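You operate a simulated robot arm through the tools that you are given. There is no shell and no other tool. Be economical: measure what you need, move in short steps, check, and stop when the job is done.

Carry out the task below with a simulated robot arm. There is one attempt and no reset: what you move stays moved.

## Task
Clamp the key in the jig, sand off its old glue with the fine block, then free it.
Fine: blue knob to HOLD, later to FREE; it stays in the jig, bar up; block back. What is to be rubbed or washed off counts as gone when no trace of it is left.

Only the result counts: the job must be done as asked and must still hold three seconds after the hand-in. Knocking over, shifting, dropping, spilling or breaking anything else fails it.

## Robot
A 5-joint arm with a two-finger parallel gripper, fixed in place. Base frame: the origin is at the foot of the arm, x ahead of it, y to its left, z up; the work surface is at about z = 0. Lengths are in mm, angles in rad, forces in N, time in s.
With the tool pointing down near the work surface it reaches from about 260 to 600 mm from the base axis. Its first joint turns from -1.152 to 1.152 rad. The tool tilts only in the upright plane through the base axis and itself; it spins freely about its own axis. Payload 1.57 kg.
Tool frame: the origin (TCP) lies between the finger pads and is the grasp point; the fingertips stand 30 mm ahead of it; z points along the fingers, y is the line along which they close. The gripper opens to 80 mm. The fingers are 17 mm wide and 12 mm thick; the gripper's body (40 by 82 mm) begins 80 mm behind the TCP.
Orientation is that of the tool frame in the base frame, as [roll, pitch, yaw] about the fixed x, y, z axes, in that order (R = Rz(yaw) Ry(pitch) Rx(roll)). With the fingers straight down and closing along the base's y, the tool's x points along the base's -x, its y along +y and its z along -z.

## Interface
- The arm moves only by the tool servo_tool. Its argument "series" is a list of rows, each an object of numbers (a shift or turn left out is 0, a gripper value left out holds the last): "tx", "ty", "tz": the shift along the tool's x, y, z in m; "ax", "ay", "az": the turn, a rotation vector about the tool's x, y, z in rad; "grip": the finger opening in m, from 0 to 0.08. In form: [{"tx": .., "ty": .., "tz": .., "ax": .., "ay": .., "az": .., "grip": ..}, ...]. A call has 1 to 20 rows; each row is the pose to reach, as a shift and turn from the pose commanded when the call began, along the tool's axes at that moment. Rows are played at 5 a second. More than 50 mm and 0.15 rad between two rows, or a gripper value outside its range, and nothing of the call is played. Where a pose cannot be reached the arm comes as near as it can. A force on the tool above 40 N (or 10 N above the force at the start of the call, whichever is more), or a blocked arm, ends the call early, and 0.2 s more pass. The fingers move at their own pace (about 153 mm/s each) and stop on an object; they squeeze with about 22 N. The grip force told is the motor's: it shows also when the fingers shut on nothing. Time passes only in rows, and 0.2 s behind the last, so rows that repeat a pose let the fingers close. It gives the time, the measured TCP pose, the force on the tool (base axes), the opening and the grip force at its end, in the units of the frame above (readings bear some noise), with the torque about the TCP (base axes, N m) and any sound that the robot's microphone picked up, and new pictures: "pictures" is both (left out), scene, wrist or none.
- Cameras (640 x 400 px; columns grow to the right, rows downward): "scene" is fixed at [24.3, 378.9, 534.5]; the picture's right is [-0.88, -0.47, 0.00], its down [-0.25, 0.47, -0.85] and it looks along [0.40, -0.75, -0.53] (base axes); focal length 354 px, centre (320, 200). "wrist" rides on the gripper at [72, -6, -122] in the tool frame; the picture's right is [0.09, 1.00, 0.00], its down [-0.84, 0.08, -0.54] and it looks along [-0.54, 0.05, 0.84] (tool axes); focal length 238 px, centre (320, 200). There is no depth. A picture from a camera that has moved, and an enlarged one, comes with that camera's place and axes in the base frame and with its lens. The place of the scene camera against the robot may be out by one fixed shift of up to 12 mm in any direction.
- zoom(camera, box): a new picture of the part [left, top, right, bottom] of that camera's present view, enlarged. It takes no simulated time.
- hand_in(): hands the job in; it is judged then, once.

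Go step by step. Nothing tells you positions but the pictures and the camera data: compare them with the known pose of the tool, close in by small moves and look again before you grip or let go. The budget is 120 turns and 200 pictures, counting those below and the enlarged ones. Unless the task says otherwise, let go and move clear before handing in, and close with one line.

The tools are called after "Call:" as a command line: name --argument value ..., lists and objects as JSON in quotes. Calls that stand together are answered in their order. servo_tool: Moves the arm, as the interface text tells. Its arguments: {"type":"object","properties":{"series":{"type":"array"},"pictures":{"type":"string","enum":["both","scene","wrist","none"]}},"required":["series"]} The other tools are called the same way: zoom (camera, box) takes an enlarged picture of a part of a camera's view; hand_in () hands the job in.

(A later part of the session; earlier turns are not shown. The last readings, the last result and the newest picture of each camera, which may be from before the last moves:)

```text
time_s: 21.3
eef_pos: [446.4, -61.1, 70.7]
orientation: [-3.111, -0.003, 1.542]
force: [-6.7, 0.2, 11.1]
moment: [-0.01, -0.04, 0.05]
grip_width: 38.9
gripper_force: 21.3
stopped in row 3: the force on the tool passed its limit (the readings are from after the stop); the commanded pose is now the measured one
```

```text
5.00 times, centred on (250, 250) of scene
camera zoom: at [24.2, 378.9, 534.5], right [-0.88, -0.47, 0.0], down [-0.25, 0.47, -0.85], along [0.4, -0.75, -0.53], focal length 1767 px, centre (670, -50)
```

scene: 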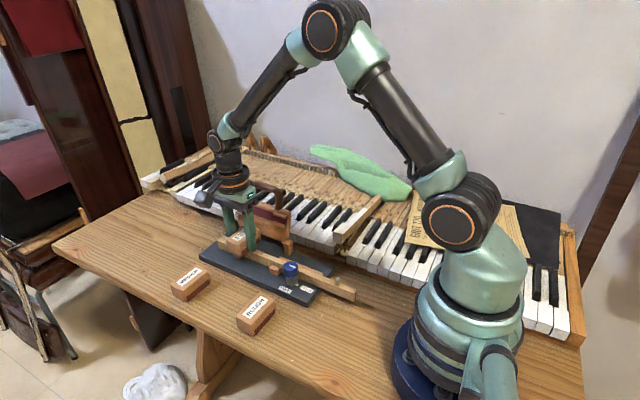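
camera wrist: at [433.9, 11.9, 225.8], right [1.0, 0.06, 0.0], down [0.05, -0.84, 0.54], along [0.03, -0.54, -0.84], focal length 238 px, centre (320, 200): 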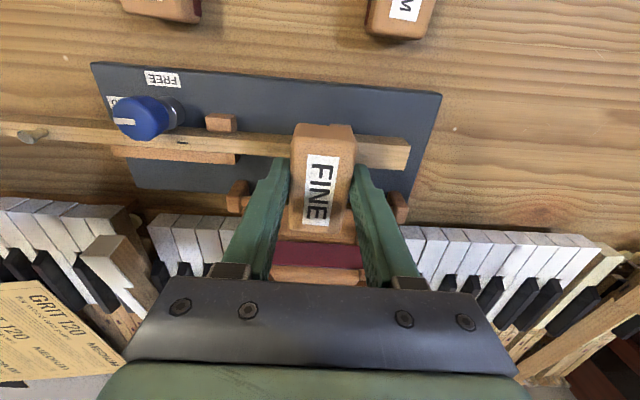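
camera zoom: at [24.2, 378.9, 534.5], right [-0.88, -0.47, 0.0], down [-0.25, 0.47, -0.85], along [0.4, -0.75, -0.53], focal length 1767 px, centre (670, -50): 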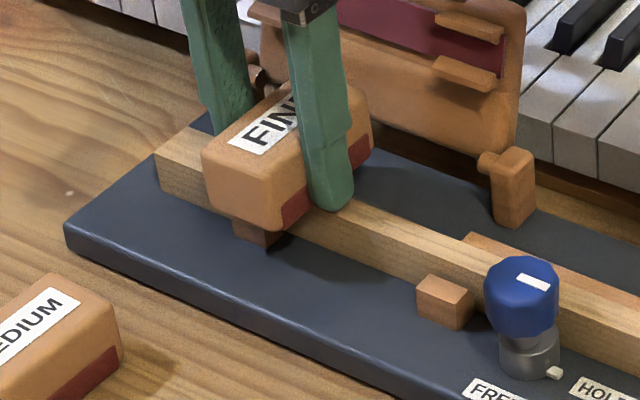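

The block tipped toward +y about the key's edge and snagged, so the press point was too far to +y. I'll lift, level it and look.

Call:
servo_tool --series '[{"tz": -0.005, "ay": -0.03}, {"tz": -0.015, "ay": -0.03}, {"tz": -0.025, "ay": -0.03}, {"tz": -0.025, "ay": -0.03}]' --pictures "both"

Call:
zoom --camera "scene" --box '[190, 200, 310, 290]'

Call:
zoom --camera "wrist" --box '[200, 80, 440, 280]'

```text
time_s: 22.3
eef_pos: [447.8, -61.7, 95.9]
orientation: [-3.118, -0.003, 1.539]
force: [-0.4, 0.0, -1.2]
moment: [-0.02, 0.01, -0.01]
grip_width: 38.7
gripper_force: 21.9
camera wrist: at [446.1, 10.9, 216.9], right [1.0, 0.06, -0.03], down [0.07, -0.84, 0.54], along [0.01, -0.54, -0.84], focal length 238 px, centre (320, 200)
```

scene: 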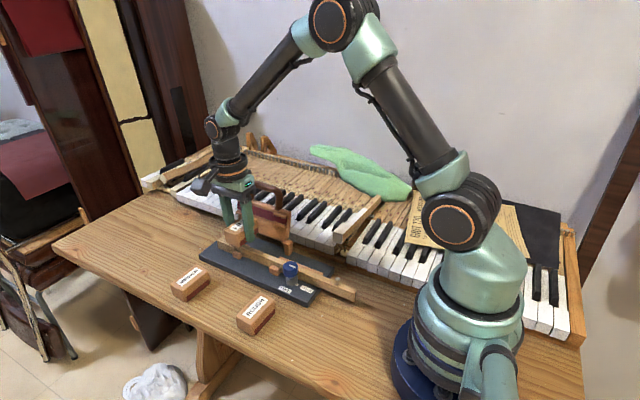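
wrist: 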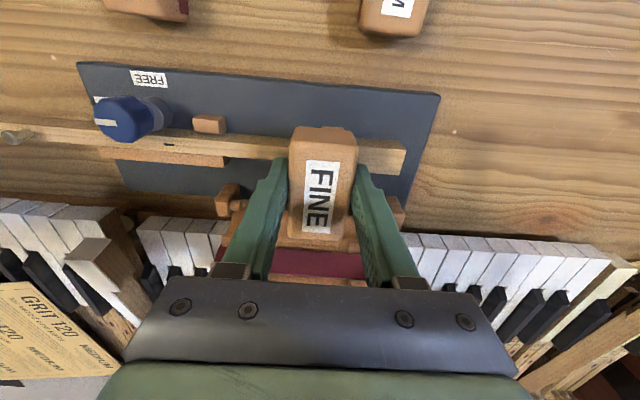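

```text
4.44 times, centred on (250, 245) of scene
camera zoom: at [24.3, 378.9, 534.5], right [-0.88, -0.47, 0.0], down [-0.25, 0.47, -0.85], along [0.4, -0.75, -0.53], focal length 1571 px, centre (631, 0)
```

zoom: 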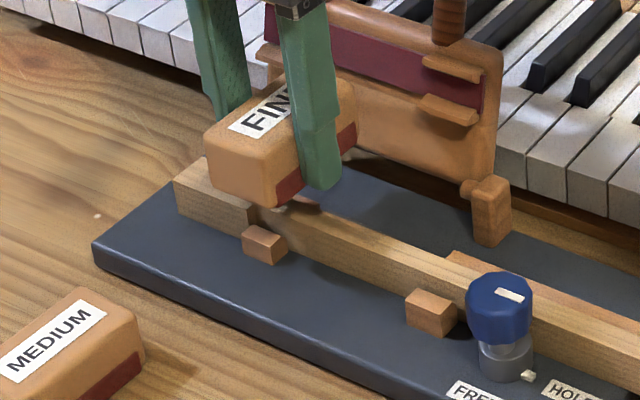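

```text
2.00 times, centred on (320, 180) of wrist
camera zoom: at [446.1, 10.9, 216.9], right [1.0, 0.06, -0.03], down [0.07, -0.84, 0.54], along [0.01, -0.54, -0.84], focal length 477 px, centre (320, 240)
```

zoom: 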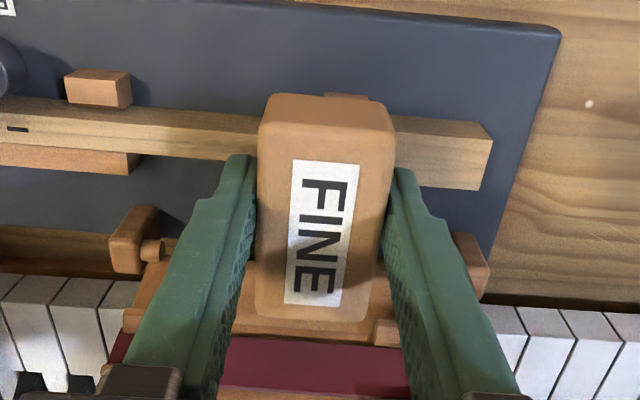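

The tilt is actually along x (friction drag under too much pressure), while the y-centring is good. I'll re-level and come down with a much lighter touch.

Call:
servo_tool --series '[{"ax": -0.026, "ay": 0.03}, {"ax": -0.026, "ay": 0.03, "tz": 0.012}, {"ax": -0.026, "ay": 0.03, "tz": 0.019}, {"ax": -0.026, "ay": 0.03, "tz": 0.021}, {"ax": -0.026, "ay": 0.03, "tz": 0.021}]' --pictures "none"

```text
time_s: 23.5
eef_pos: [444.7, -61.7, 74.3]
orientation: [-3.137, -0.001, 1.542]
force: [0.5, -0.1, -0.8]
moment: [-0.01, -0.01, 0.01]
grip_width: 38.8
gripper_force: 22.3
```

Call:
servo_tool --series '[{"tz": 0.0005, "ax": -0.004}, {"tz": 0.001, "ax": -0.004}, {"tz": 0.0015, "ax": -0.004}, {"tz": 0.0015, "ax": -0.004}]' --pictures "none"

```text
time_s: 24.5
eef_pos: [447.0, -61.7, 72.5]
orientation: [-3.141, -0.001, 1.541]
force: [0.2, -0.1, 0.1]
moment: [-0.02, -0.01, -0.02]
grip_width: 38.6
gripper_force: 21.9
```

Call:
servo_tool --series '[{"tz": 0.0005}, {"tz": 0.001}, {"tz": 0.001}]' --pictures "none"

```text
time_s: 25.3
eef_pos: [447.8, -62.1, 71.8]
orientation: [-3.139, -0.002, 1.54]
force: [0.0, 0.1, -0.6]
moment: [0.0, 0.0, 0.01]
grip_width: 38.8
gripper_force: 21.8
```

Call:
servo_tool --series '[{"tz": 0.0005}, {"tz": 0.001}, {"tz": 0.0015}, {"tz": 0.0015}]' --pictures "scene"

Call:
zoom --camera "scene" --box '[190, 210, 310, 290]'

```text
time_s: 26.3
eef_pos: [446.8, -61.0, 70.6]
orientation: [-3.14, -0.001, 1.541]
force: [-1.1, -1.4, 1.3]
moment: [0.03, 0.03, 0.0]
grip_width: 38.7
gripper_force: 21.5
```

scene: 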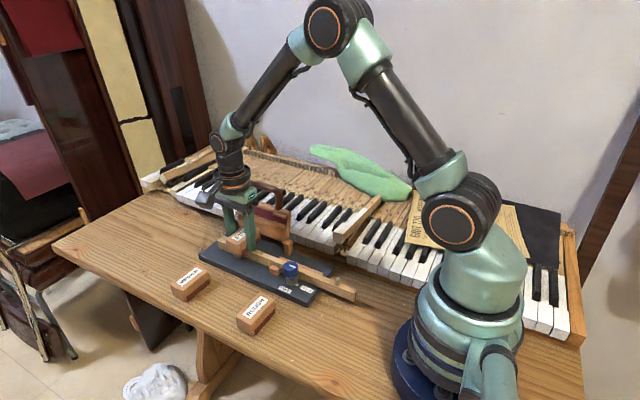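

```text
5.00 times, centred on (250, 250) of scene
camera zoom: at [24.3, 378.9, 534.5], right [-0.88, -0.47, 0.0], down [-0.25, 0.47, -0.85], along [0.4, -0.75, -0.53], focal length 1767 px, centre (670, -50)
```

zoom: 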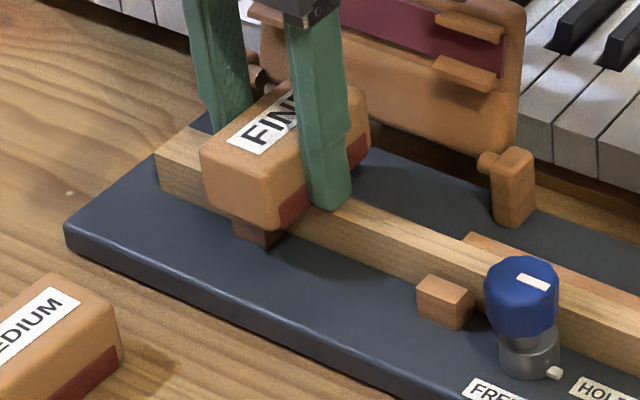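

Light contact now at z≈70.6 (the block slid up about 3 mm in the grip). I'll add a little pressure and try a short slow stroke.

Call:
servo_tool --series '[{"tz": 0.0005}, {"tz": 0.0005, "ty": 0.004}, {"tz": 0.0005, "ty": 0.008}, {"tz": 0.0005, "ty": 0.012}, {"tz": 0.0005, "ty": 0.016}]' --pictures "none"

```text
time_s: 27.5
eef_pos: [462.4, -62.3, 70.4]
orientation: [-3.139, -0.001, 1.541]
force: [-10.0, 1.7, 25.1]
moment: [0.07, 0.22, 0.02]
grip_width: 39.0
gripper_force: 22.1
```

It slides, but the force climbs toward +x. I'll ease up 0.6 mm and stroke back.

Call:
servo_tool --series '[{"tz": -0.0006}, {"tz": -0.0006, "ty": -0.006}, {"tz": -0.0006, "ty": -0.012}, {"tz": -0.0006, "ty": -0.018}, {"tz": -0.0004, "ty": -0.024}, {"tz": -0.0004, "ty": -0.03}]' --pictures "none"

```text
time_s: 28.9
eef_pos: [432.5, -60.9, 71.1]
orientation: [-3.142, -0.001, 1.539]
force: [0.5, 0.3, -0.3]
moment: [-0.01, -0.02, 0.02]
grip_width: 38.8
gripper_force: 21.5
```

Call:
servo_tool --series '[{"tz": 0.0005}, {"tz": 0.001}, {"tz": 0.001}]' --pictures "none"

```text
time_s: 29.7
eef_pos: [432.7, -60.5, 69.8]
orientation: [3.14, 0.0, 1.538]
force: [-4.5, -1.8, 14.6]
moment: [-0.07, 0.2, -0.02]
grip_width: 38.7
gripper_force: 22.2
```

Force 14.6 N here. The key seems to rise slightly toward +x, so I'll stroke toward −x with a small compensating slope.

Call:
servo_tool --series '[{"tz": 0.0001, "ty": -0.006}, {"tz": 0.0002, "ty": -0.012}, {"tz": 0.0003, "ty": -0.018}, {"tz": 0.0004, "ty": -0.024}]' --pictures "none"

```text
time_s: 30.7
eef_pos: [411.6, -60.8, 70.6]
orientation: [3.136, 0.001, 1.542]
force: [7.9, 1.3, 22.1]
moment: [0.0, -0.02, 0.01]
grip_width: 38.6
gripper_force: 21.1
```

Call:
servo_tool --series '[{"tz": -0.0002, "ty": -0.006}, {"tz": -0.0002, "ty": -0.012}, {"tz": -0.0002, "ty": -0.018}, {"tz": -0.0002, "ty": -0.012}, {"tz": -0.0002, "ty": -0.006}, {"tz": -0.0003, "ty": 0.0}, {"tz": -0.0004, "ty": 0.006}, {"tz": -0.0005, "ty": 0.012}, {"tz": -0.0006, "ty": 0.018}]' --pictures "none"

```text
time_s: 31.7
eef_pos: [393.4, -60.1, 70.5]
orientation: [-3.131, -0.002, 1.537]
force: [-3.1, -0.7, 8.7]
moment: [0.02, -0.1, 0.0]
grip_width: 38.6
gripper_force: 22.0
stopped in row 5: the force on the tool passed its limit (the readings are from after the stop); the commanded pose is now the measured one
```

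The reversal spiked the force. I'll lift, level and look at how much glue has gone.

Call:
servo_tool --series '[{"tz": -0.005, "ax": -0.01}, {"tz": -0.03, "ax": -0.01}, {"tz": -0.06, "ax": -0.01}, {"tz": -0.06, "ax": -0.01, "tx": 0.04}, {"tz": -0.06, "ax": -0.01, "tx": 0.06}]' --pictures "both"

Call:
zoom --camera "scene" --box '[210, 225, 290, 280]'

Call:
zoom --camera "wrist" --box '[200, 80, 440, 280]'

```text
time_s: 32.9
eef_pos: [396.6, -2.0, 131.0]
orientation: [3.14, 0.0, 1.538]
force: [0.7, 0.3, 0.2]
moment: [0.0, 0.01, -0.01]
grip_width: 38.7
gripper_force: 22.2
camera wrist: at [391.5, 70.5, 252.5], right [1.0, 0.06, 0.0], down [0.05, -0.84, 0.54], along [0.03, -0.54, -0.84], focal length 238 px, centre (320, 200)
```

scene: 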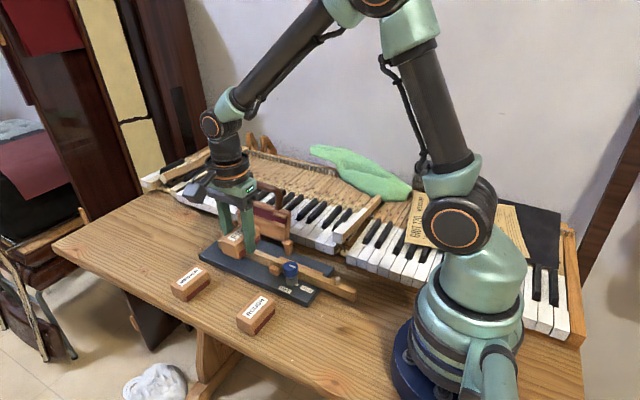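
wrist: 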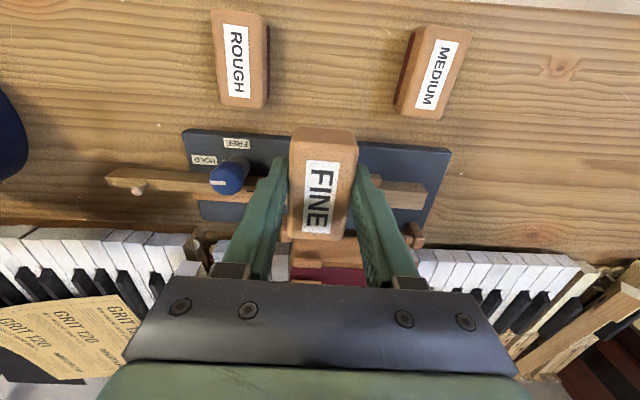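

```text
7.27 times, centred on (250, 252) of scene
camera zoom: at [24.3, 378.9, 534.5], right [-0.88, -0.47, 0.0], down [-0.25, 0.47, -0.85], along [0.4, -0.75, -0.53], focal length 2571 px, centre (829, -182)
```

zoom: 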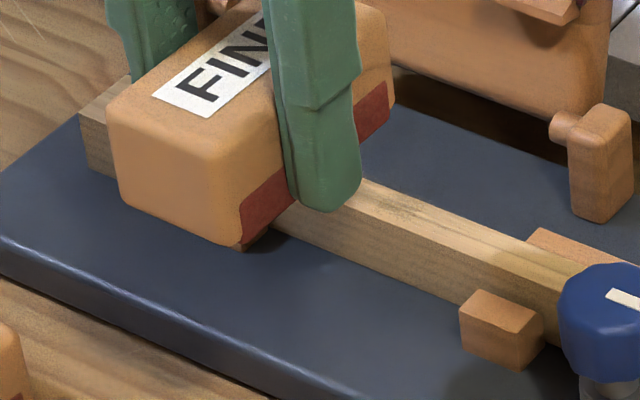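

```text
2.00 times, centred on (320, 180) of wrist
camera zoom: at [391.5, 70.5, 252.5], right [1.0, 0.06, 0.0], down [0.05, -0.84, 0.54], along [0.03, -0.54, -0.84], focal length 477 px, centre (320, 240)
```

zoom: 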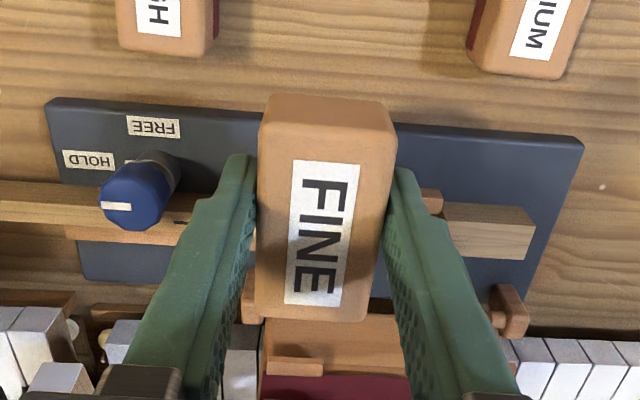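

Call:
servo_tool --series '[{"tz": -0.04}, {"tz": -0.08}, {"tz": -0.11}, {"tz": -0.11}]' --pictures "scene"

Call:
zoom --camera "scene" --box '[210, 225, 290, 280]'

```text
time_s: 33.9
eef_pos: [395.8, -0.1, 239.6]
orientation: [3.139, -0.001, 1.54]
force: [0.1, -0.1, -0.8]
moment: [0.0, 0.0, 0.01]
grip_width: 38.9
gripper_force: 22.0
```

scene: 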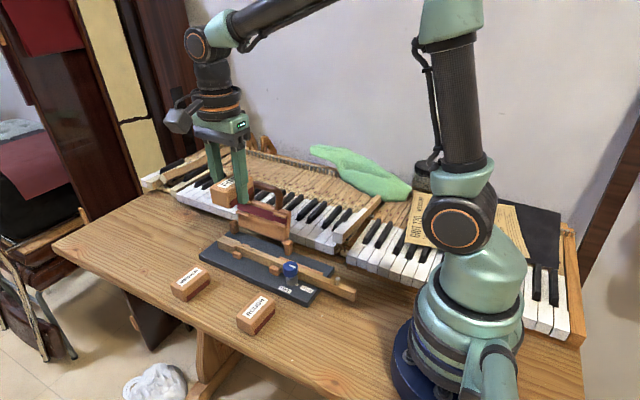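

```text
7.27 times, centred on (250, 252) of scene
camera zoom: at [24.3, 378.9, 534.5], right [-0.88, -0.47, 0.0], down [-0.25, 0.47, -0.85], along [0.4, -0.75, -0.53], focal length 2571 px, centre (829, -182)
```

zoom: 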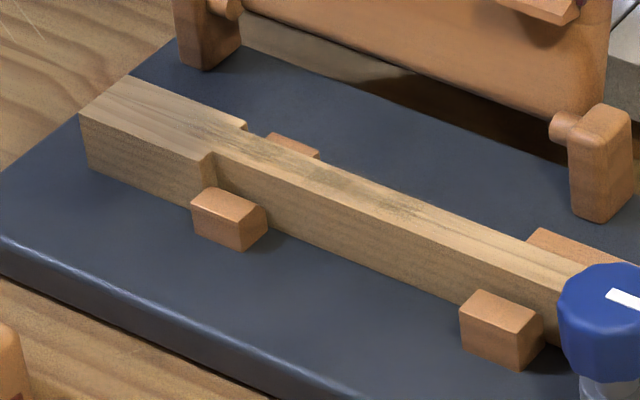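

Most of the glue is gone; faint traces remain around x≈405–435. I'll go back down for more light strokes.

Call:
servo_tool --series '[{"tz": 0.04}, {"tz": 0.08, "ty": 0.03}, {"tz": 0.12, "tx": -0.03, "ty": 0.055}, {"tz": 0.14, "tx": -0.06, "ty": 0.055}, {"tz": 0.155, "tx": -0.06, "ty": 0.055}, {"tz": 0.163, "tx": -0.06, "ty": 0.055}, {"tz": 0.166, "tx": -0.06, "ty": 0.055}, {"tz": 0.167, "tx": -0.06, "ty": 0.055}, {"tz": 0.168, "tx": -0.06, "ty": 0.055}]' --pictures "none"

```text
refused: row 3 steps farther than a row can; nothing moved
```

Call:
servo_tool --series '[{"tz": 0.04}, {"tz": 0.07, "ty": 0.03}, {"tz": 0.1, "tx": -0.02, "ty": 0.05}, {"tz": 0.125, "tx": -0.05, "ty": 0.055}, {"tz": 0.15, "tx": -0.06, "ty": 0.055}, {"tz": 0.163, "tx": -0.06, "ty": 0.055}, {"tz": 0.166, "tx": -0.06, "ty": 0.055}, {"tz": 0.167, "tx": -0.06, "ty": 0.055}, {"tz": 0.168, "tx": -0.06, "ty": 0.055}]' --pictures "none"

```text
time_s: 35.9
eef_pos: [448.8, -62.6, 70.6]
orientation: [-3.141, 0.0, 1.54]
force: [0.5, -0.9, -0.6]
moment: [-0.03, 0.03, 0.01]
grip_width: 38.6
gripper_force: 21.8
```

Call:
servo_tool --series '[{"tz": 0.0005}, {"tz": 0.001}, {"tz": 0.001}]' --pictures "none"

```text
time_s: 36.7
eef_pos: [448.1, -61.9, 70.2]
orientation: [3.141, 0.0, 1.54]
force: [-0.2, 0.0, 0.2]
moment: [-0.01, -0.01, 0.01]
grip_width: 38.8
gripper_force: 21.6
```

Call:
servo_tool --series '[{"tz": 0.0005}, {"tz": 0.001}, {"tz": 0.001}]' --pictures "none"

```text
time_s: 37.5
eef_pos: [448.8, -61.3, 70.3]
orientation: [3.14, -0.001, 1.54]
force: [-1.4, -0.8, 6.0]
moment: [0.03, 0.07, 0.0]
grip_width: 38.6
gripper_force: 22.2
```

Call:
servo_tool --series '[{"tz": 0.0002, "ty": -0.008}, {"tz": 0.0003, "ty": -0.016}, {"tz": 0.0003, "ty": -0.024}, {"tz": 0.0004, "ty": -0.032}, {"tz": 0.0004, "ty": -0.04}, {"tz": 0.0004, "ty": -0.048}, {"tz": 0.0004, "ty": -0.056}, {"tz": -0.0006, "ty": -0.056}, {"tz": -0.0002, "ty": -0.052}, {"tz": -0.0002, "ty": -0.044}, {"tz": -0.0002, "ty": -0.036}, {"tz": -0.0002, "ty": -0.028}, {"tz": -0.0003, "ty": -0.02}, {"tz": -0.0004, "ty": -0.012}, {"tz": -0.0005, "ty": -0.004}, {"tz": -0.0006, "ty": 0.002}]' --pictures "none"

```text
time_s: 40.9
eef_pos: [445.0, -61.6, 70.7]
orientation: [-3.128, -0.002, 1.539]
force: [-6.7, 0.0, 10.9]
moment: [-0.02, -0.03, 0.08]
grip_width: 38.6
gripper_force: 22.2
stopped in row 16: the force on the tool passed its limit (the readings are from after the stop); the commanded pose is now the measured one
```

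Nearly a full back-and-forth. I'll re-level and do another cycle.

Call:
servo_tool --series '[{"tz": -0.002, "ax": -0.012}, {"tz": -0.0005, "ax": -0.012}, {"tz": 0.0, "ax": -0.012}]' --pictures "none"

```text
time_s: 41.7
eef_pos: [445.5, -63.2, 70.6]
orientation: [-3.14, 0.0, 1.538]
force: [-1.0, 0.3, 1.3]
moment: [0.03, -0.03, -0.03]
grip_width: 38.5
gripper_force: 22.0
```

Call:
servo_tool --series '[{"tz": 0.0005, "ty": -0.004}, {"tz": 0.0006, "ty": -0.012}, {"tz": 0.0007, "ty": -0.02}, {"tz": 0.0007, "ty": -0.028}, {"tz": 0.0008, "ty": -0.036}, {"tz": 0.0008, "ty": -0.044}, {"tz": 0.0008, "ty": -0.052}, {"tz": -0.0004, "ty": -0.052}, {"tz": 0.0001, "ty": -0.048}, {"tz": 0.0001, "ty": -0.04}, {"tz": 0.0001, "ty": -0.032}, {"tz": 0.0, "ty": -0.024}, {"tz": -0.0001, "ty": -0.016}, {"tz": -0.0002, "ty": -0.008}, {"tz": -0.0004, "ty": 0.0}, {"tz": -0.0007, "ty": 0.006}, {"tz": -0.0009, "ty": 0.012}]' --pictures "none"

```text
time_s: 43.8
eef_pos: [395.1, -61.1, 69.9]
orientation: [-3.131, -0.001, 1.536]
force: [-1.7, 0.6, 7.5]
moment: [0.0, -0.08, 0.01]
grip_width: 38.6
gripper_force: 21.6
stopped in row 10: the force on the tool passed its limit (the readings are from after the stop); the commanded pose is now the measured one
```

Stopped at the −x end on the reversal. I'll lift clear and inspect again.

Call:
servo_tool --series '[{"tz": -0.005, "ax": -0.01}, {"tz": -0.04, "ax": -0.01}, {"tz": -0.08, "ax": -0.01}, {"tz": -0.12, "ax": -0.01, "tx": 0.02}, {"tz": -0.15, "ax": -0.01, "tx": 0.05}, {"tz": -0.17, "ax": -0.01, "tx": 0.06}]' --pictures "scene"

Call:
zoom --camera "scene" --box '[210, 225, 290, 280]'

Call:
zoom --camera "scene" --box '[230, 232, 275, 262]'

```text
time_s: 45.2
eef_pos: [398.9, -1.7, 241.3]
orientation: [-3.139, 0.0, 1.535]
force: [0.4, -0.8, -1.0]
moment: [-0.02, -0.01, -0.02]
grip_width: 39.0
gripper_force: 21.5
```

scene: 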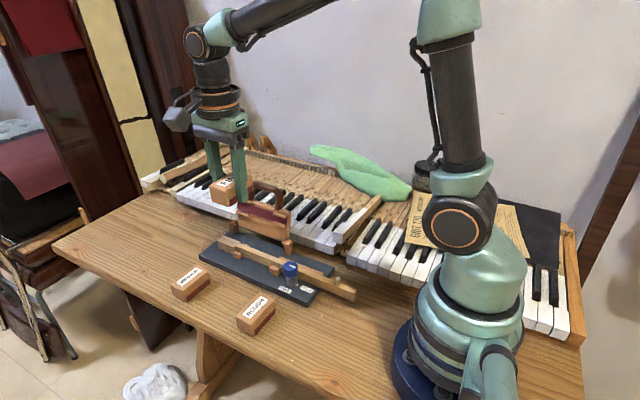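

```text
7.27 times, centred on (250, 252) of scene
camera zoom: at [24.3, 378.9, 534.5], right [-0.88, -0.47, 0.0], down [-0.25, 0.47, -0.85], along [0.4, -0.75, -0.53], focal length 2571 px, centre (829, -182)
```

zoom: 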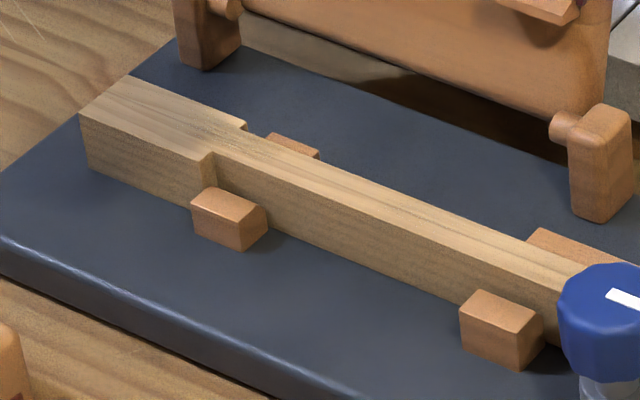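

```text
13.33 times, centred on (252, 247) of scene
camera zoom: at [24.3, 378.9, 534.5], right [-0.88, -0.47, 0.0], down [-0.25, 0.47, -0.85], along [0.4, -0.75, -0.53], focal length 4713 px, centre (1220, -427)
```

zoom: 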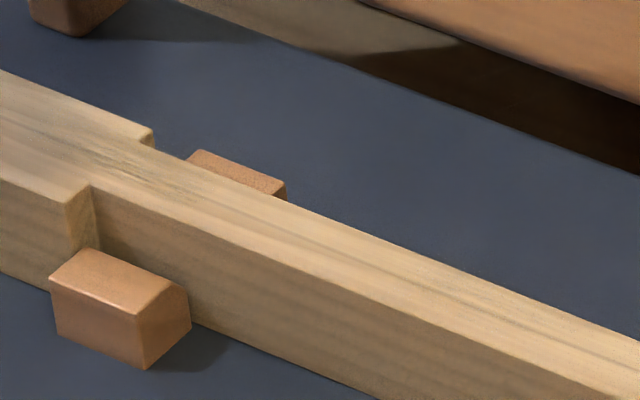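

The middle is clean, but there may be faint dark streaks near the notch (x≈465–490). I'll sand that end as well.

Call:
servo_tool --series '[{"tz": 0.02, "ty": 0.03}, {"tz": 0.05, "ty": 0.06}, {"tz": 0.08, "tx": -0.01, "ty": 0.09}, {"tz": 0.11, "tx": -0.04, "ty": 0.092}, {"tz": 0.14, "tx": -0.06, "ty": 0.092}, {"tz": 0.158, "tx": -0.06, "ty": 0.092}, {"tz": 0.164, "tx": -0.06, "ty": 0.092}, {"tz": 0.166, "tx": -0.06, "ty": 0.092}, {"tz": 0.167, "tx": -0.06, "ty": 0.092}]' --pictures "none"

Call:
servo_tool --series '[{"tz": 0.0004}, {"tz": 0.0008}, {"tz": 0.0008}]' --pictures "none"

```text
time_s: 47.2
eef_pos: [489.6, -64.3, 71.8]
orientation: [3.14, 0.001, 1.537]
force: [-0.5, -1.0, -1.5]
moment: [0.0, -0.02, 0.01]
grip_width: 38.8
gripper_force: 21.9
```

```text
time_s: 48.0
eef_pos: [488.9, -63.6, 71.3]
orientation: [-3.141, 0.001, 1.538]
force: [0.0, -0.3, 0.6]
moment: [0.03, -0.03, -0.03]
grip_width: 38.7
gripper_force: 22.3
```

Call:
servo_tool --series '[{"tz": 0.0004}, {"tz": 0.0008}, {"tz": 0.0008}]' --pictures "none"

```text
time_s: 48.8
eef_pos: [489.7, -63.1, 71.2]
orientation: [-3.139, -0.002, 1.536]
force: [-0.4, 0.6, -0.3]
moment: [0.0, -0.02, 0.04]
grip_width: 38.7
gripper_force: 22.4
```

Call:
servo_tool --series '[{"tz": 0.0004}, {"tz": 0.0008}, {"tz": 0.0008}]' --pictures "none"

```text
time_s: 49.6
eef_pos: [489.2, -63.6, 70.3]
orientation: [3.14, 0.0, 1.537]
force: [-2.0, 0.0, 6.0]
moment: [0.03, 0.07, -0.02]
grip_width: 38.9
gripper_force: 21.9
```

Contact at 6 N. I'll do two strokes toward −x here, lifting for the return.

Call:
servo_tool --series '[{"tz": 0.0002, "ty": -0.006}, {"tz": 0.0003, "ty": -0.012}, {"tz": 0.0003, "ty": -0.02}, {"tz": 0.0003, "ty": -0.028}, {"tz": 0.0003, "ty": -0.036}, {"tz": 0.0003, "ty": -0.042}, {"tz": -0.002, "ty": -0.042}, {"tz": -0.002, "ty": -0.02}, {"tz": -0.002, "ty": 0.0}, {"tz": -0.0002, "ty": 0.0}, {"tz": 0.0002, "ty": -0.004}, {"tz": 0.0003, "ty": -0.012}, {"tz": 0.0003, "ty": -0.02}, {"tz": 0.0003, "ty": -0.028}, {"tz": 0.0003, "ty": -0.036}, {"tz": 0.0003, "ty": -0.042}, {"tz": 0.0003, "ty": -0.05}, {"tz": 0.0003, "ty": -0.058}]' --pictures "none"

```text
time_s: 53.4
eef_pos: [430.7, -62.1, 69.6]
orientation: [-3.139, 0.0, 1.538]
force: [1.5, 0.9, 2.8]
moment: [0.02, -0.04, 0.01]
grip_width: 38.9
gripper_force: 21.4
```

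Smooth. I'll continue this light stroke to the −x end, then lift and inspect.

Call:
servo_tool --series '[{"tz": 0.0003, "ty": -0.006}, {"tz": 0.0004, "ty": -0.014}, {"tz": 0.0004, "ty": -0.022}, {"tz": 0.0004, "ty": -0.03}, {"tz": 0.0004, "ty": -0.038}, {"tz": 0.0004, "ty": -0.044}, {"tz": -0.003, "ty": -0.044}, {"tz": -0.04, "ty": -0.044}, {"tz": -0.08, "ty": -0.044}, {"tz": -0.12, "ty": -0.044, "tx": 0.02}, {"tz": -0.15, "ty": -0.044, "tx": 0.05}, {"tz": -0.17, "ty": -0.044, "tx": 0.06}, {"tz": -0.17, "ty": -0.044, "tx": 0.06}]' --pictures "both"

Call:
zoom --camera "scene" --box '[215, 225, 260, 255]'

Call:
zoom --camera "scene" --box '[245, 235, 290, 265]'

Call:
zoom --camera "wrist" --box '[320, 160, 460, 240]'

```text
time_s: 56.2
eef_pos: [389.0, 0.4, 241.2]
orientation: [3.141, 0.0, 1.537]
force: [0.1, -0.2, 0.3]
moment: [0.02, -0.01, 0.01]
grip_width: 38.9
gripper_force: 21.9
camera wrist: at [383.9, 72.3, 362.4], right [1.0, 0.06, 0.0], down [0.05, -0.84, 0.54], along [0.03, -0.54, -0.84], focal length 238 px, centre (320, 200)
```

scene: 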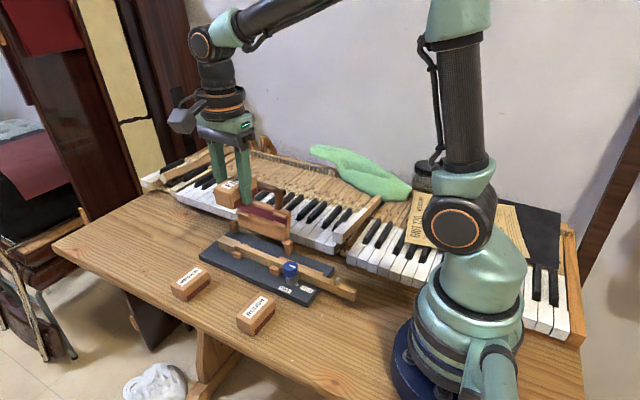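
wrist: 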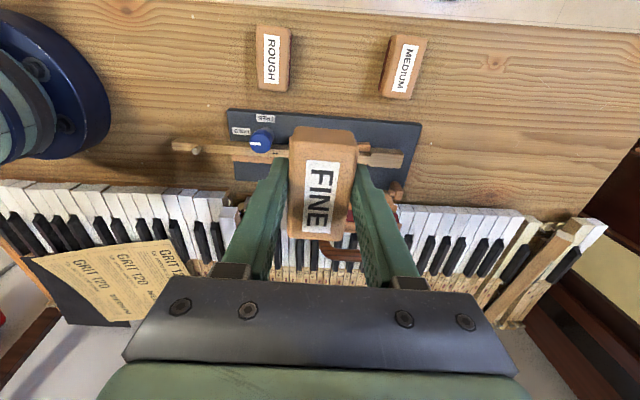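

```text
13.33 times, centred on (238, 240) of scene
camera zoom: at [24.3, 378.9, 534.5], right [-0.88, -0.47, 0.0], down [-0.25, 0.47, -0.85], along [0.4, -0.75, -0.53], focal length 4713 px, centre (1420, -333)
```

zoom: 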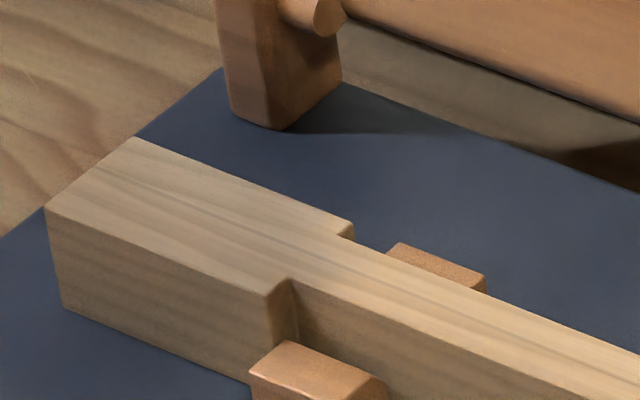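

```text
13.33 times, centred on (268, 250) of scene
camera zoom: at [24.3, 378.9, 534.5], right [-0.88, -0.47, 0.0], down [-0.25, 0.47, -0.85], along [0.4, -0.75, -0.53], focal length 4713 px, centre (1020, -467)
```

zoom: 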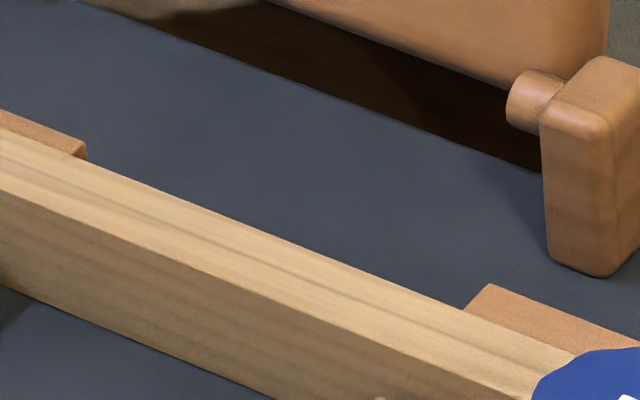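

```text
4.57 times, centred on (390, 200) of wrist
camera zoom: at [383.9, 72.3, 362.4], right [1.0, 0.06, 0.0], down [0.05, -0.84, 0.54], along [0.03, -0.54, -0.84], focal length 1090 px, centre (0, 200)
```

zoom: 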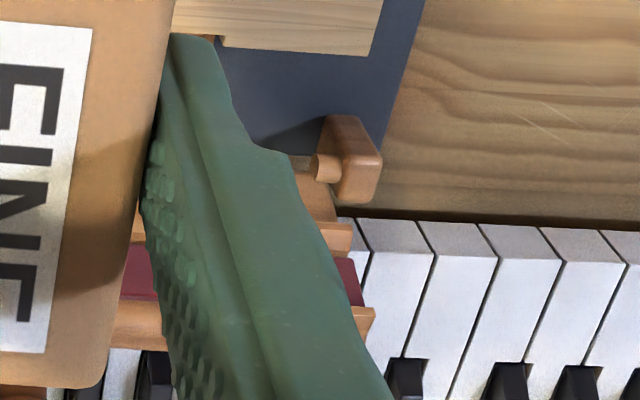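

The key looks clean from the scene camera. I'll double-check from the wrist camera before returning the block.

Call:
servo_tool --series '[{"tx": -0.03, "ty": 0.02}, {"tx": -0.06, "ty": 0.04}, {"tx": -0.08, "ty": 0.05}, {"tx": -0.08, "ty": 0.05}]' --pictures "wrist"

Call:
zoom --camera "wrist" --box '[250, 50, 380, 130]'

```text
time_s: 57.2
eef_pos: [438.1, -83.8, 239.2]
orientation: [-3.138, 0.001, 1.537]
force: [0.2, -0.2, 0.4]
moment: [-0.01, 0.04, -0.03]
grip_width: 38.7
gripper_force: 21.5
camera wrist: at [432.9, -10.8, 361.4], right [1.0, 0.06, 0.0], down [0.05, -0.84, 0.54], along [0.03, -0.54, -0.84], focal length 238 px, centre (320, 200)
```

wrist: 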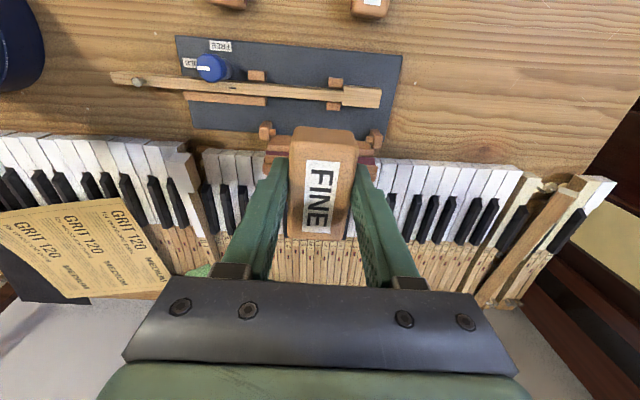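

```text
4.92 times, centred on (315, 90) of wrist
camera zoom: at [432.9, -10.8, 361.4], right [1.0, 0.06, 0.0], down [0.05, -0.84, 0.54], along [0.03, -0.54, -0.84], focal length 1173 px, centre (345, 742)
```

zoom: 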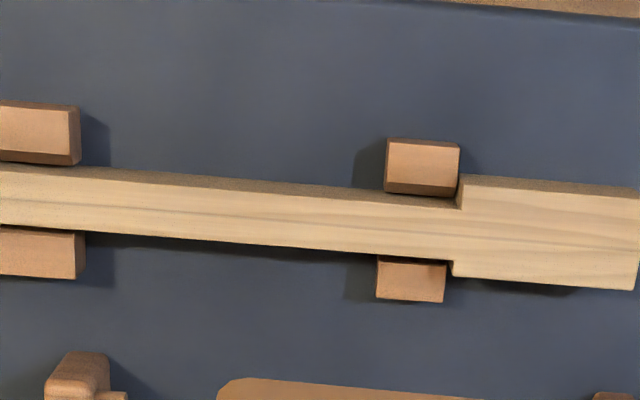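

The key is clean with no traces. Now I'll take the block back over its original spot (412, 59) and hover.

Call:
servo_tool --series '[{"tx": 0.04, "ty": -0.01}, {"tx": 0.08, "ty": -0.02}, {"tx": 0.12, "ty": -0.0298}, {"tx": 0.1406, "ty": -0.0298}, {"tx": 0.1406, "ty": -0.0298, "tz": 0.04}, {"tx": 0.1406, "ty": -0.0298, "tz": 0.08}, {"tx": 0.1406, "ty": -0.0298, "tz": 0.12}, {"tx": 0.1406, "ty": -0.0298, "tz": 0.155}, {"tx": 0.1406, "ty": -0.0298, "tz": 0.155}]' --pictures "both"

Call:
zoom --camera "scene" --box '[160, 230, 290, 340]'

```text
time_s: 59.2
eef_pos: [410.7, 59.3, 84.5]
orientation: [-3.142, -0.001, 1.536]
force: [0.0, -1.0, -0.4]
moment: [-0.02, -0.02, -0.01]
grip_width: 38.9
gripper_force: 21.7
camera wrist: at [406.3, 131.0, 206.0], right [1.0, 0.06, 0.0], down [0.05, -0.84, 0.54], along [0.03, -0.54, -0.84], focal length 238 px, centre (320, 200)
```

scene: 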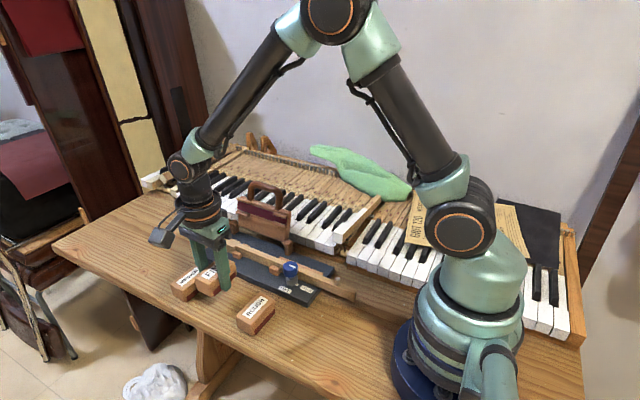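
wrist: 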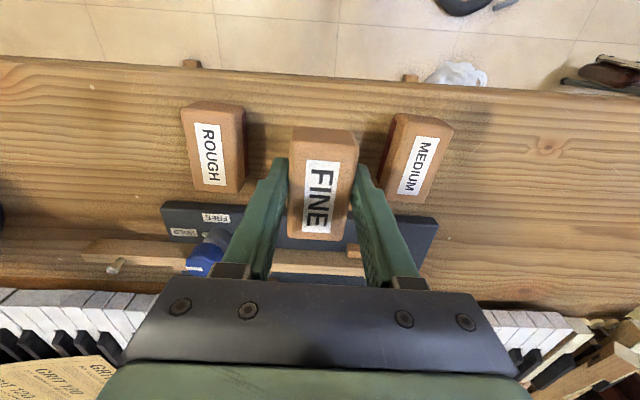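

```text
3.64 times, centred on (225, 285) of scene
camera zoom: at [24.3, 378.9, 534.5], right [-0.88, -0.47, 0.0], down [-0.25, 0.47, -0.85], along [0.4, -0.75, -0.53], focal length 1285 px, centre (666, -109)
```

zoom: 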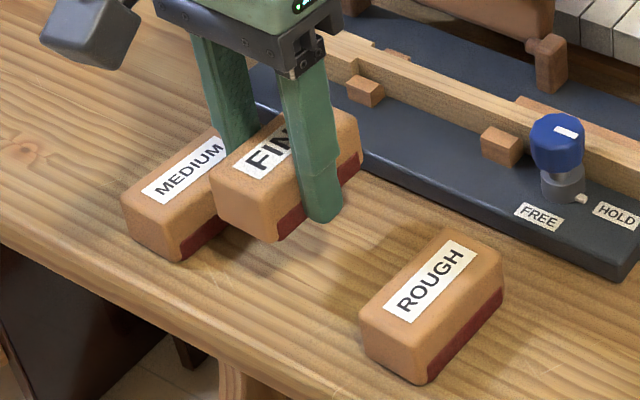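

I'll lower to just above the table, then feel for contact in small steps.

Call:
servo_tool --series '[{"ty": 0.0005, "tz": 0.02}, {"ty": 0.0005, "tz": 0.035}, {"ty": 0.0005, "tz": 0.043}, {"ty": 0.0005, "tz": 0.045}, {"ty": 0.0005, "tz": 0.045}]' --pictures "wrist"

Call:
zoom --camera "scene" --box '[160, 230, 290, 340]'

```text
time_s: 60.4
eef_pos: [411.4, 58.9, 38.9]
orientation: [-3.14, -0.001, 1.537]
force: [0.7, 0.7, -0.6]
moment: [0.0, -0.01, 0.01]
grip_width: 38.7
gripper_force: 21.8
camera wrist: at [407.1, 130.7, 161.8], right [1.0, 0.06, 0.0], down [0.05, -0.84, 0.54], along [0.03, -0.54, -0.84], focal length 238 px, centre (320, 200)
```

wrist: 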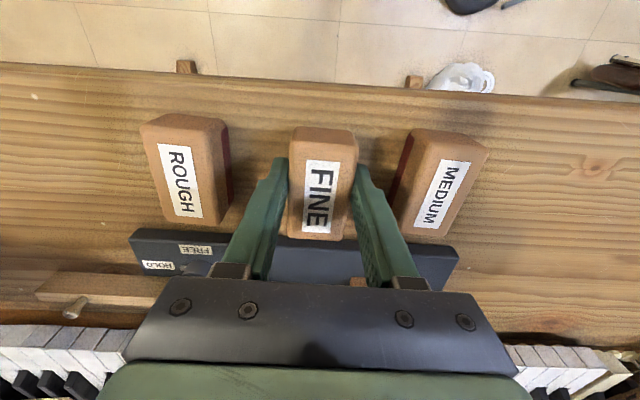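

```text
3.64 times, centred on (225, 285) of scene
camera zoom: at [24.3, 378.9, 534.5], right [-0.88, -0.47, 0.0], down [-0.25, 0.47, -0.85], along [0.4, -0.75, -0.53], focal length 1285 px, centre (666, -109)
```

zoom: 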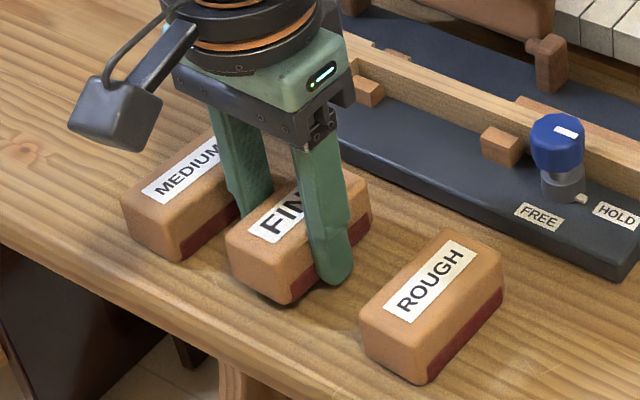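

Call:
servo_tool --series '[{"tz": 0.001}, {"tz": 0.002}, {"tz": 0.0025}, {"tz": 0.0025}]' --pictures "none"

```text
time_s: 61.4
eef_pos: [412.2, 58.8, 39.6]
orientation: [3.141, 0.002, 1.537]
force: [-0.2, 0.5, -0.5]
moment: [-0.02, -0.01, 0.02]
grip_width: 38.8
gripper_force: 21.7
```

Call:
servo_tool --series '[{"tz": 0.0007}, {"tz": 0.0014}, {"tz": 0.0014}]' --pictures "none"

```text
time_s: 62.2
eef_pos: [412.9, 59.3, 37.6]
orientation: [-3.141, 0.0, 1.538]
force: [0.7, 0.3, -0.8]
moment: [-0.02, 0.01, 0.0]
grip_width: 38.8
gripper_force: 21.9
```

Call:
servo_tool --series '[{"tz": 0.0007}, {"tz": 0.0014}, {"tz": 0.0014}]' --pictures "none"

```text
time_s: 63.0
eef_pos: [411.1, 58.7, 34.3]
orientation: [3.141, 0.0, 1.537]
force: [0.3, -0.6, -0.7]
moment: [0.03, -0.02, 0.02]
grip_width: 38.8
gripper_force: 22.3
```

Call:
servo_tool --series '[{"tz": 0.0006}, {"tz": 0.0012}, {"tz": 0.0012}]' --pictures "none"

Call:
zoom --camera "scene" --box '[160, 230, 290, 340]'

```text
time_s: 63.8
eef_pos: [412.3, 58.1, 32.1]
orientation: [3.142, 0.0, 1.538]
force: [-0.3, -0.4, -0.3]
moment: [-0.02, 0.02, -0.01]
grip_width: 38.5
gripper_force: 21.3
```

```text
3.64 times, centred on (225, 285) of scene
camera zoom: at [24.3, 378.9, 534.5], right [-0.88, -0.47, 0.0], down [-0.25, 0.47, -0.85], along [0.4, -0.75, -0.53], focal length 1285 px, centre (666, -109)
```

zoom: 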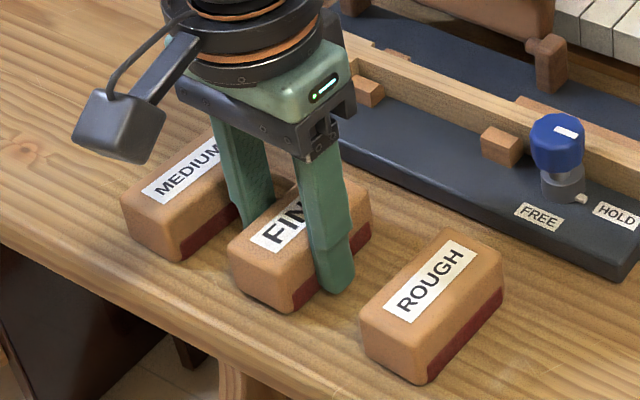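

Call:
servo_tool --series '[{"tz": 0.0005}, {"tz": 0.001}, {"tz": 0.001}]' --pictures "none"

Call:
zoom --camera "scene" --box '[210, 270, 270, 320]'

```text
time_s: 64.6
eef_pos: [411.0, 58.3, 32.6]
orientation: [-3.141, -0.001, 1.539]
force: [0.0, 0.7, 0.1]
moment: [0.0, 0.01, 0.0]
grip_width: 38.7
gripper_force: 22.1
```

```text
8.00 times, centred on (240, 295) of scene
camera zoom: at [24.3, 378.9, 534.5], right [-0.88, -0.47, 0.0], down [-0.25, 0.47, -0.85], along [0.4, -0.75, -0.53], focal length 2828 px, centre (960, -560)
```

zoom: 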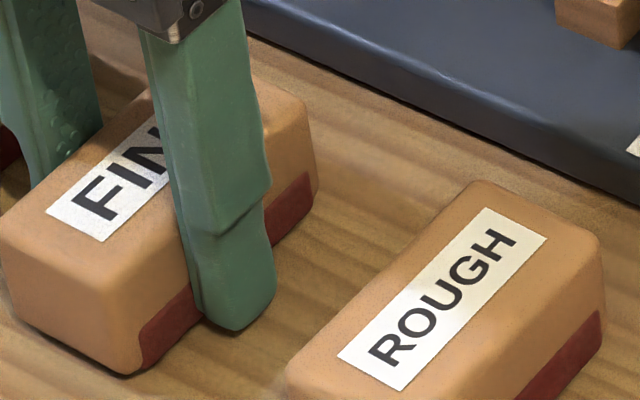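

Call:
servo_tool --series '[{"tz": 0.0004}, {"tz": 0.0008}, {"tz": 0.0008}]' --pictures "none"

```text
time_s: 65.4
eef_pos: [411.6, 58.8, 32.0]
orientation: [3.141, 0.0, 1.537]
force: [-0.6, 0.0, 0.2]
moment: [-0.01, 0.06, -0.01]
grip_width: 38.6
gripper_force: 21.7
```

Call:
servo_tool --series '[{"tz": 0.0004}, {"tz": 0.0004}]' --pictures "none"

```text
time_s: 66.0
eef_pos: [412.1, 58.9, 32.2]
orientation: [3.141, 0.001, 1.536]
force: [-0.4, -0.9, 0.1]
moment: [-0.01, 0.02, -0.02]
grip_width: 38.5
gripper_force: 22.0
```

Call:
servo_tool --series '[{"tz": 0.0004}, {"tz": 0.0008}, {"tz": 0.0008}]' --pictures "none"

Call:
zoom --camera "scene" --box '[210, 270, 270, 320]'

```text
time_s: 66.8
eef_pos: [412.0, 59.0, 30.0]
orientation: [3.14, 0.0, 1.538]
force: [0.6, 0.0, -0.8]
moment: [-0.03, -0.03, -0.01]
grip_width: 38.7
gripper_force: 22.1
```

```text
8.00 times, centred on (240, 295) of scene
camera zoom: at [24.3, 378.9, 534.5], right [-0.88, -0.47, 0.0], down [-0.25, 0.47, -0.85], along [0.4, -0.75, -0.53], focal length 2828 px, centre (960, -560)
```

zoom: 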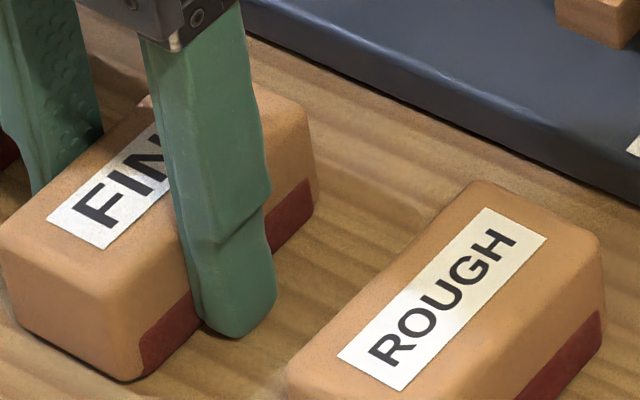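

The block is practically on the table. I'll release gently, rise and look.

Call:
servo_tool --series '[{"grip": 0.045}, {"grip": 0.058}, {"grip": 0.058}, {"tz": -0.03}, {"tz": -0.07}, {"tz": -0.11}, {"tz": -0.15}, {"tz": -0.15}]' --pictures "both"

Call:
zoom --camera "scene" --box '[160, 250, 290, 340]'

```text
time_s: 68.6
eef_pos: [410.7, 57.7, 181.1]
orientation: [-3.141, 0.0, 1.536]
force: [1.0, 0.0, -0.2]
moment: [-0.01, -0.03, 0.03]
grip_width: 58.2
gripper_force: 0.0
camera wrist: at [407.1, 129.7, 301.7], right [1.0, 0.06, 0.0], down [0.05, -0.84, 0.54], along [0.03, -0.54, -0.84], focal length 238 px, centre (320, 200)
```

scene: 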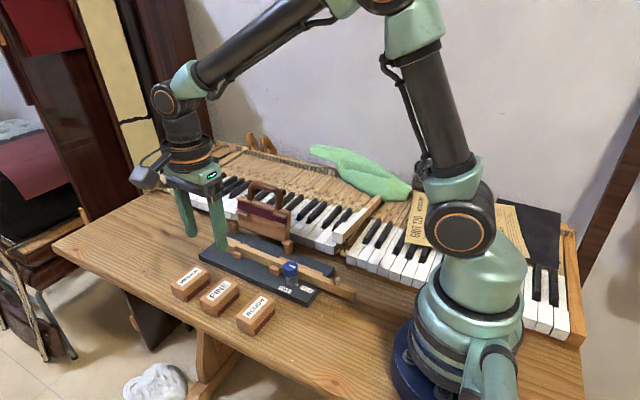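
wrist: 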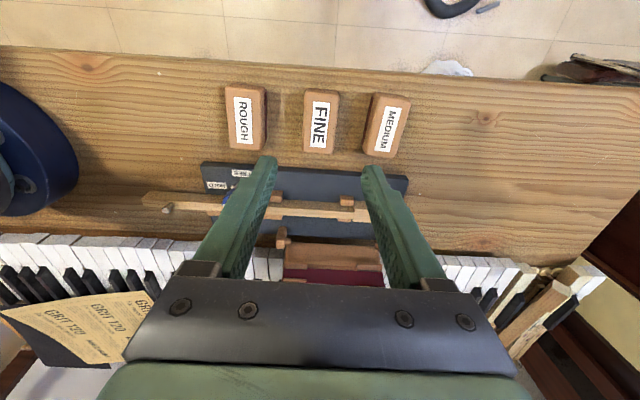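

```text
4.44 times, centred on (225, 295) of scene
camera zoom: at [24.3, 378.9, 534.5], right [-0.88, -0.47, 0.0], down [-0.25, 0.47, -0.85], along [0.4, -0.75, -0.53], focal length 1571 px, centre (742, -222)
```

zoom: 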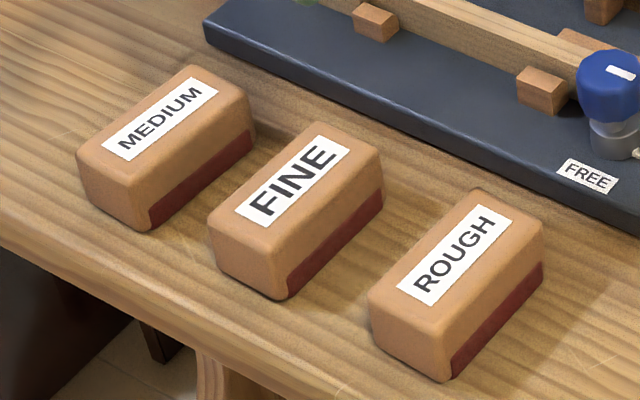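

The FINE block is back in place. Next I'll move over the knob with the fingers closing along x and verify.

Call:
servo_tool --series '[{"tx": -0.03, "ty": -0.03, "az": -0.043}, {"tx": -0.06, "ty": -0.06, "az": -0.043}, {"tx": -0.09, "ty": -0.09, "az": -0.043}, {"tx": -0.1005, "ty": -0.096, "az": -0.043}, {"tx": -0.1005, "ty": -0.096, "tz": 0.03, "az": -0.043}, {"tx": -0.1005, "ty": -0.096, "tz": 0.055, "az": -0.043}, {"tx": -0.1005, "ty": -0.096, "tz": 0.055, "az": -0.043}]' --pictures "both"

Call:
zoom --camera "wrist" --box '[240, 60, 400, 220]'

Call:
zoom --camera "scene" --box '[240, 200, 340, 310]'

```text
time_s: 70.2
eef_pos: [312.2, -37.3, 124.6]
orientation: [-3.14, 0.0, 1.58]
force: [-0.2, 0.3, -0.6]
moment: [-0.01, 0.01, 0.0]
grip_width: 58.0
gripper_force: 0.0
camera wrist: at [303.9, 33.4, 246.5], right [0.99, 0.1, 0.0], down [0.09, -0.84, 0.54], along [0.05, -0.54, -0.84], focal length 238 px, centre (320, 200)
```

scene: 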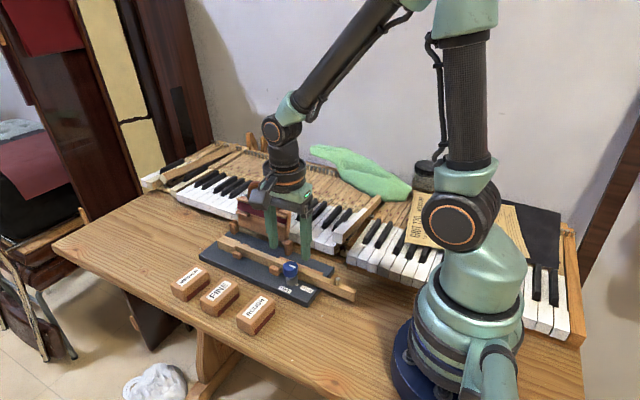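
wrist: 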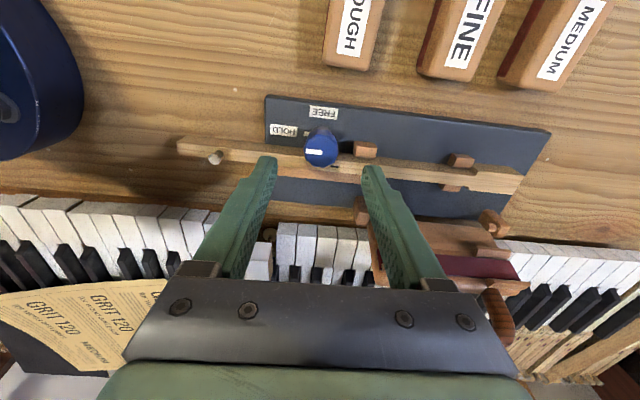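

```text
2.50 times, centred on (320, 140) of wrist
camera zoom: at [303.9, 33.4, 246.5], right [0.99, 0.1, 0.0], down [0.09, -0.84, 0.54], along [0.05, -0.54, -0.84], focal length 596 px, centre (320, 350)
```

zoom: 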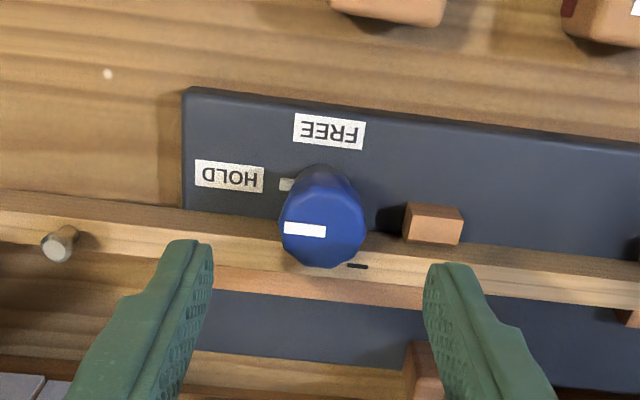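

```text
3.64 times, centred on (290, 255) of scene
camera zoom: at [24.3, 378.9, 534.5], right [-0.88, -0.47, 0.0], down [-0.25, 0.47, -0.85], along [0.4, -0.75, -0.53], focal length 1285 px, centre (429, 0)
```

zoom: 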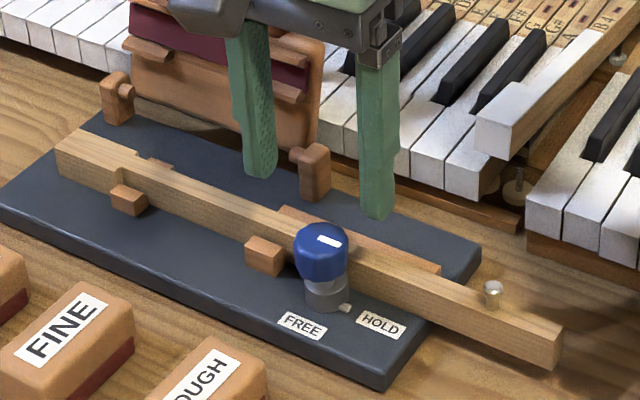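

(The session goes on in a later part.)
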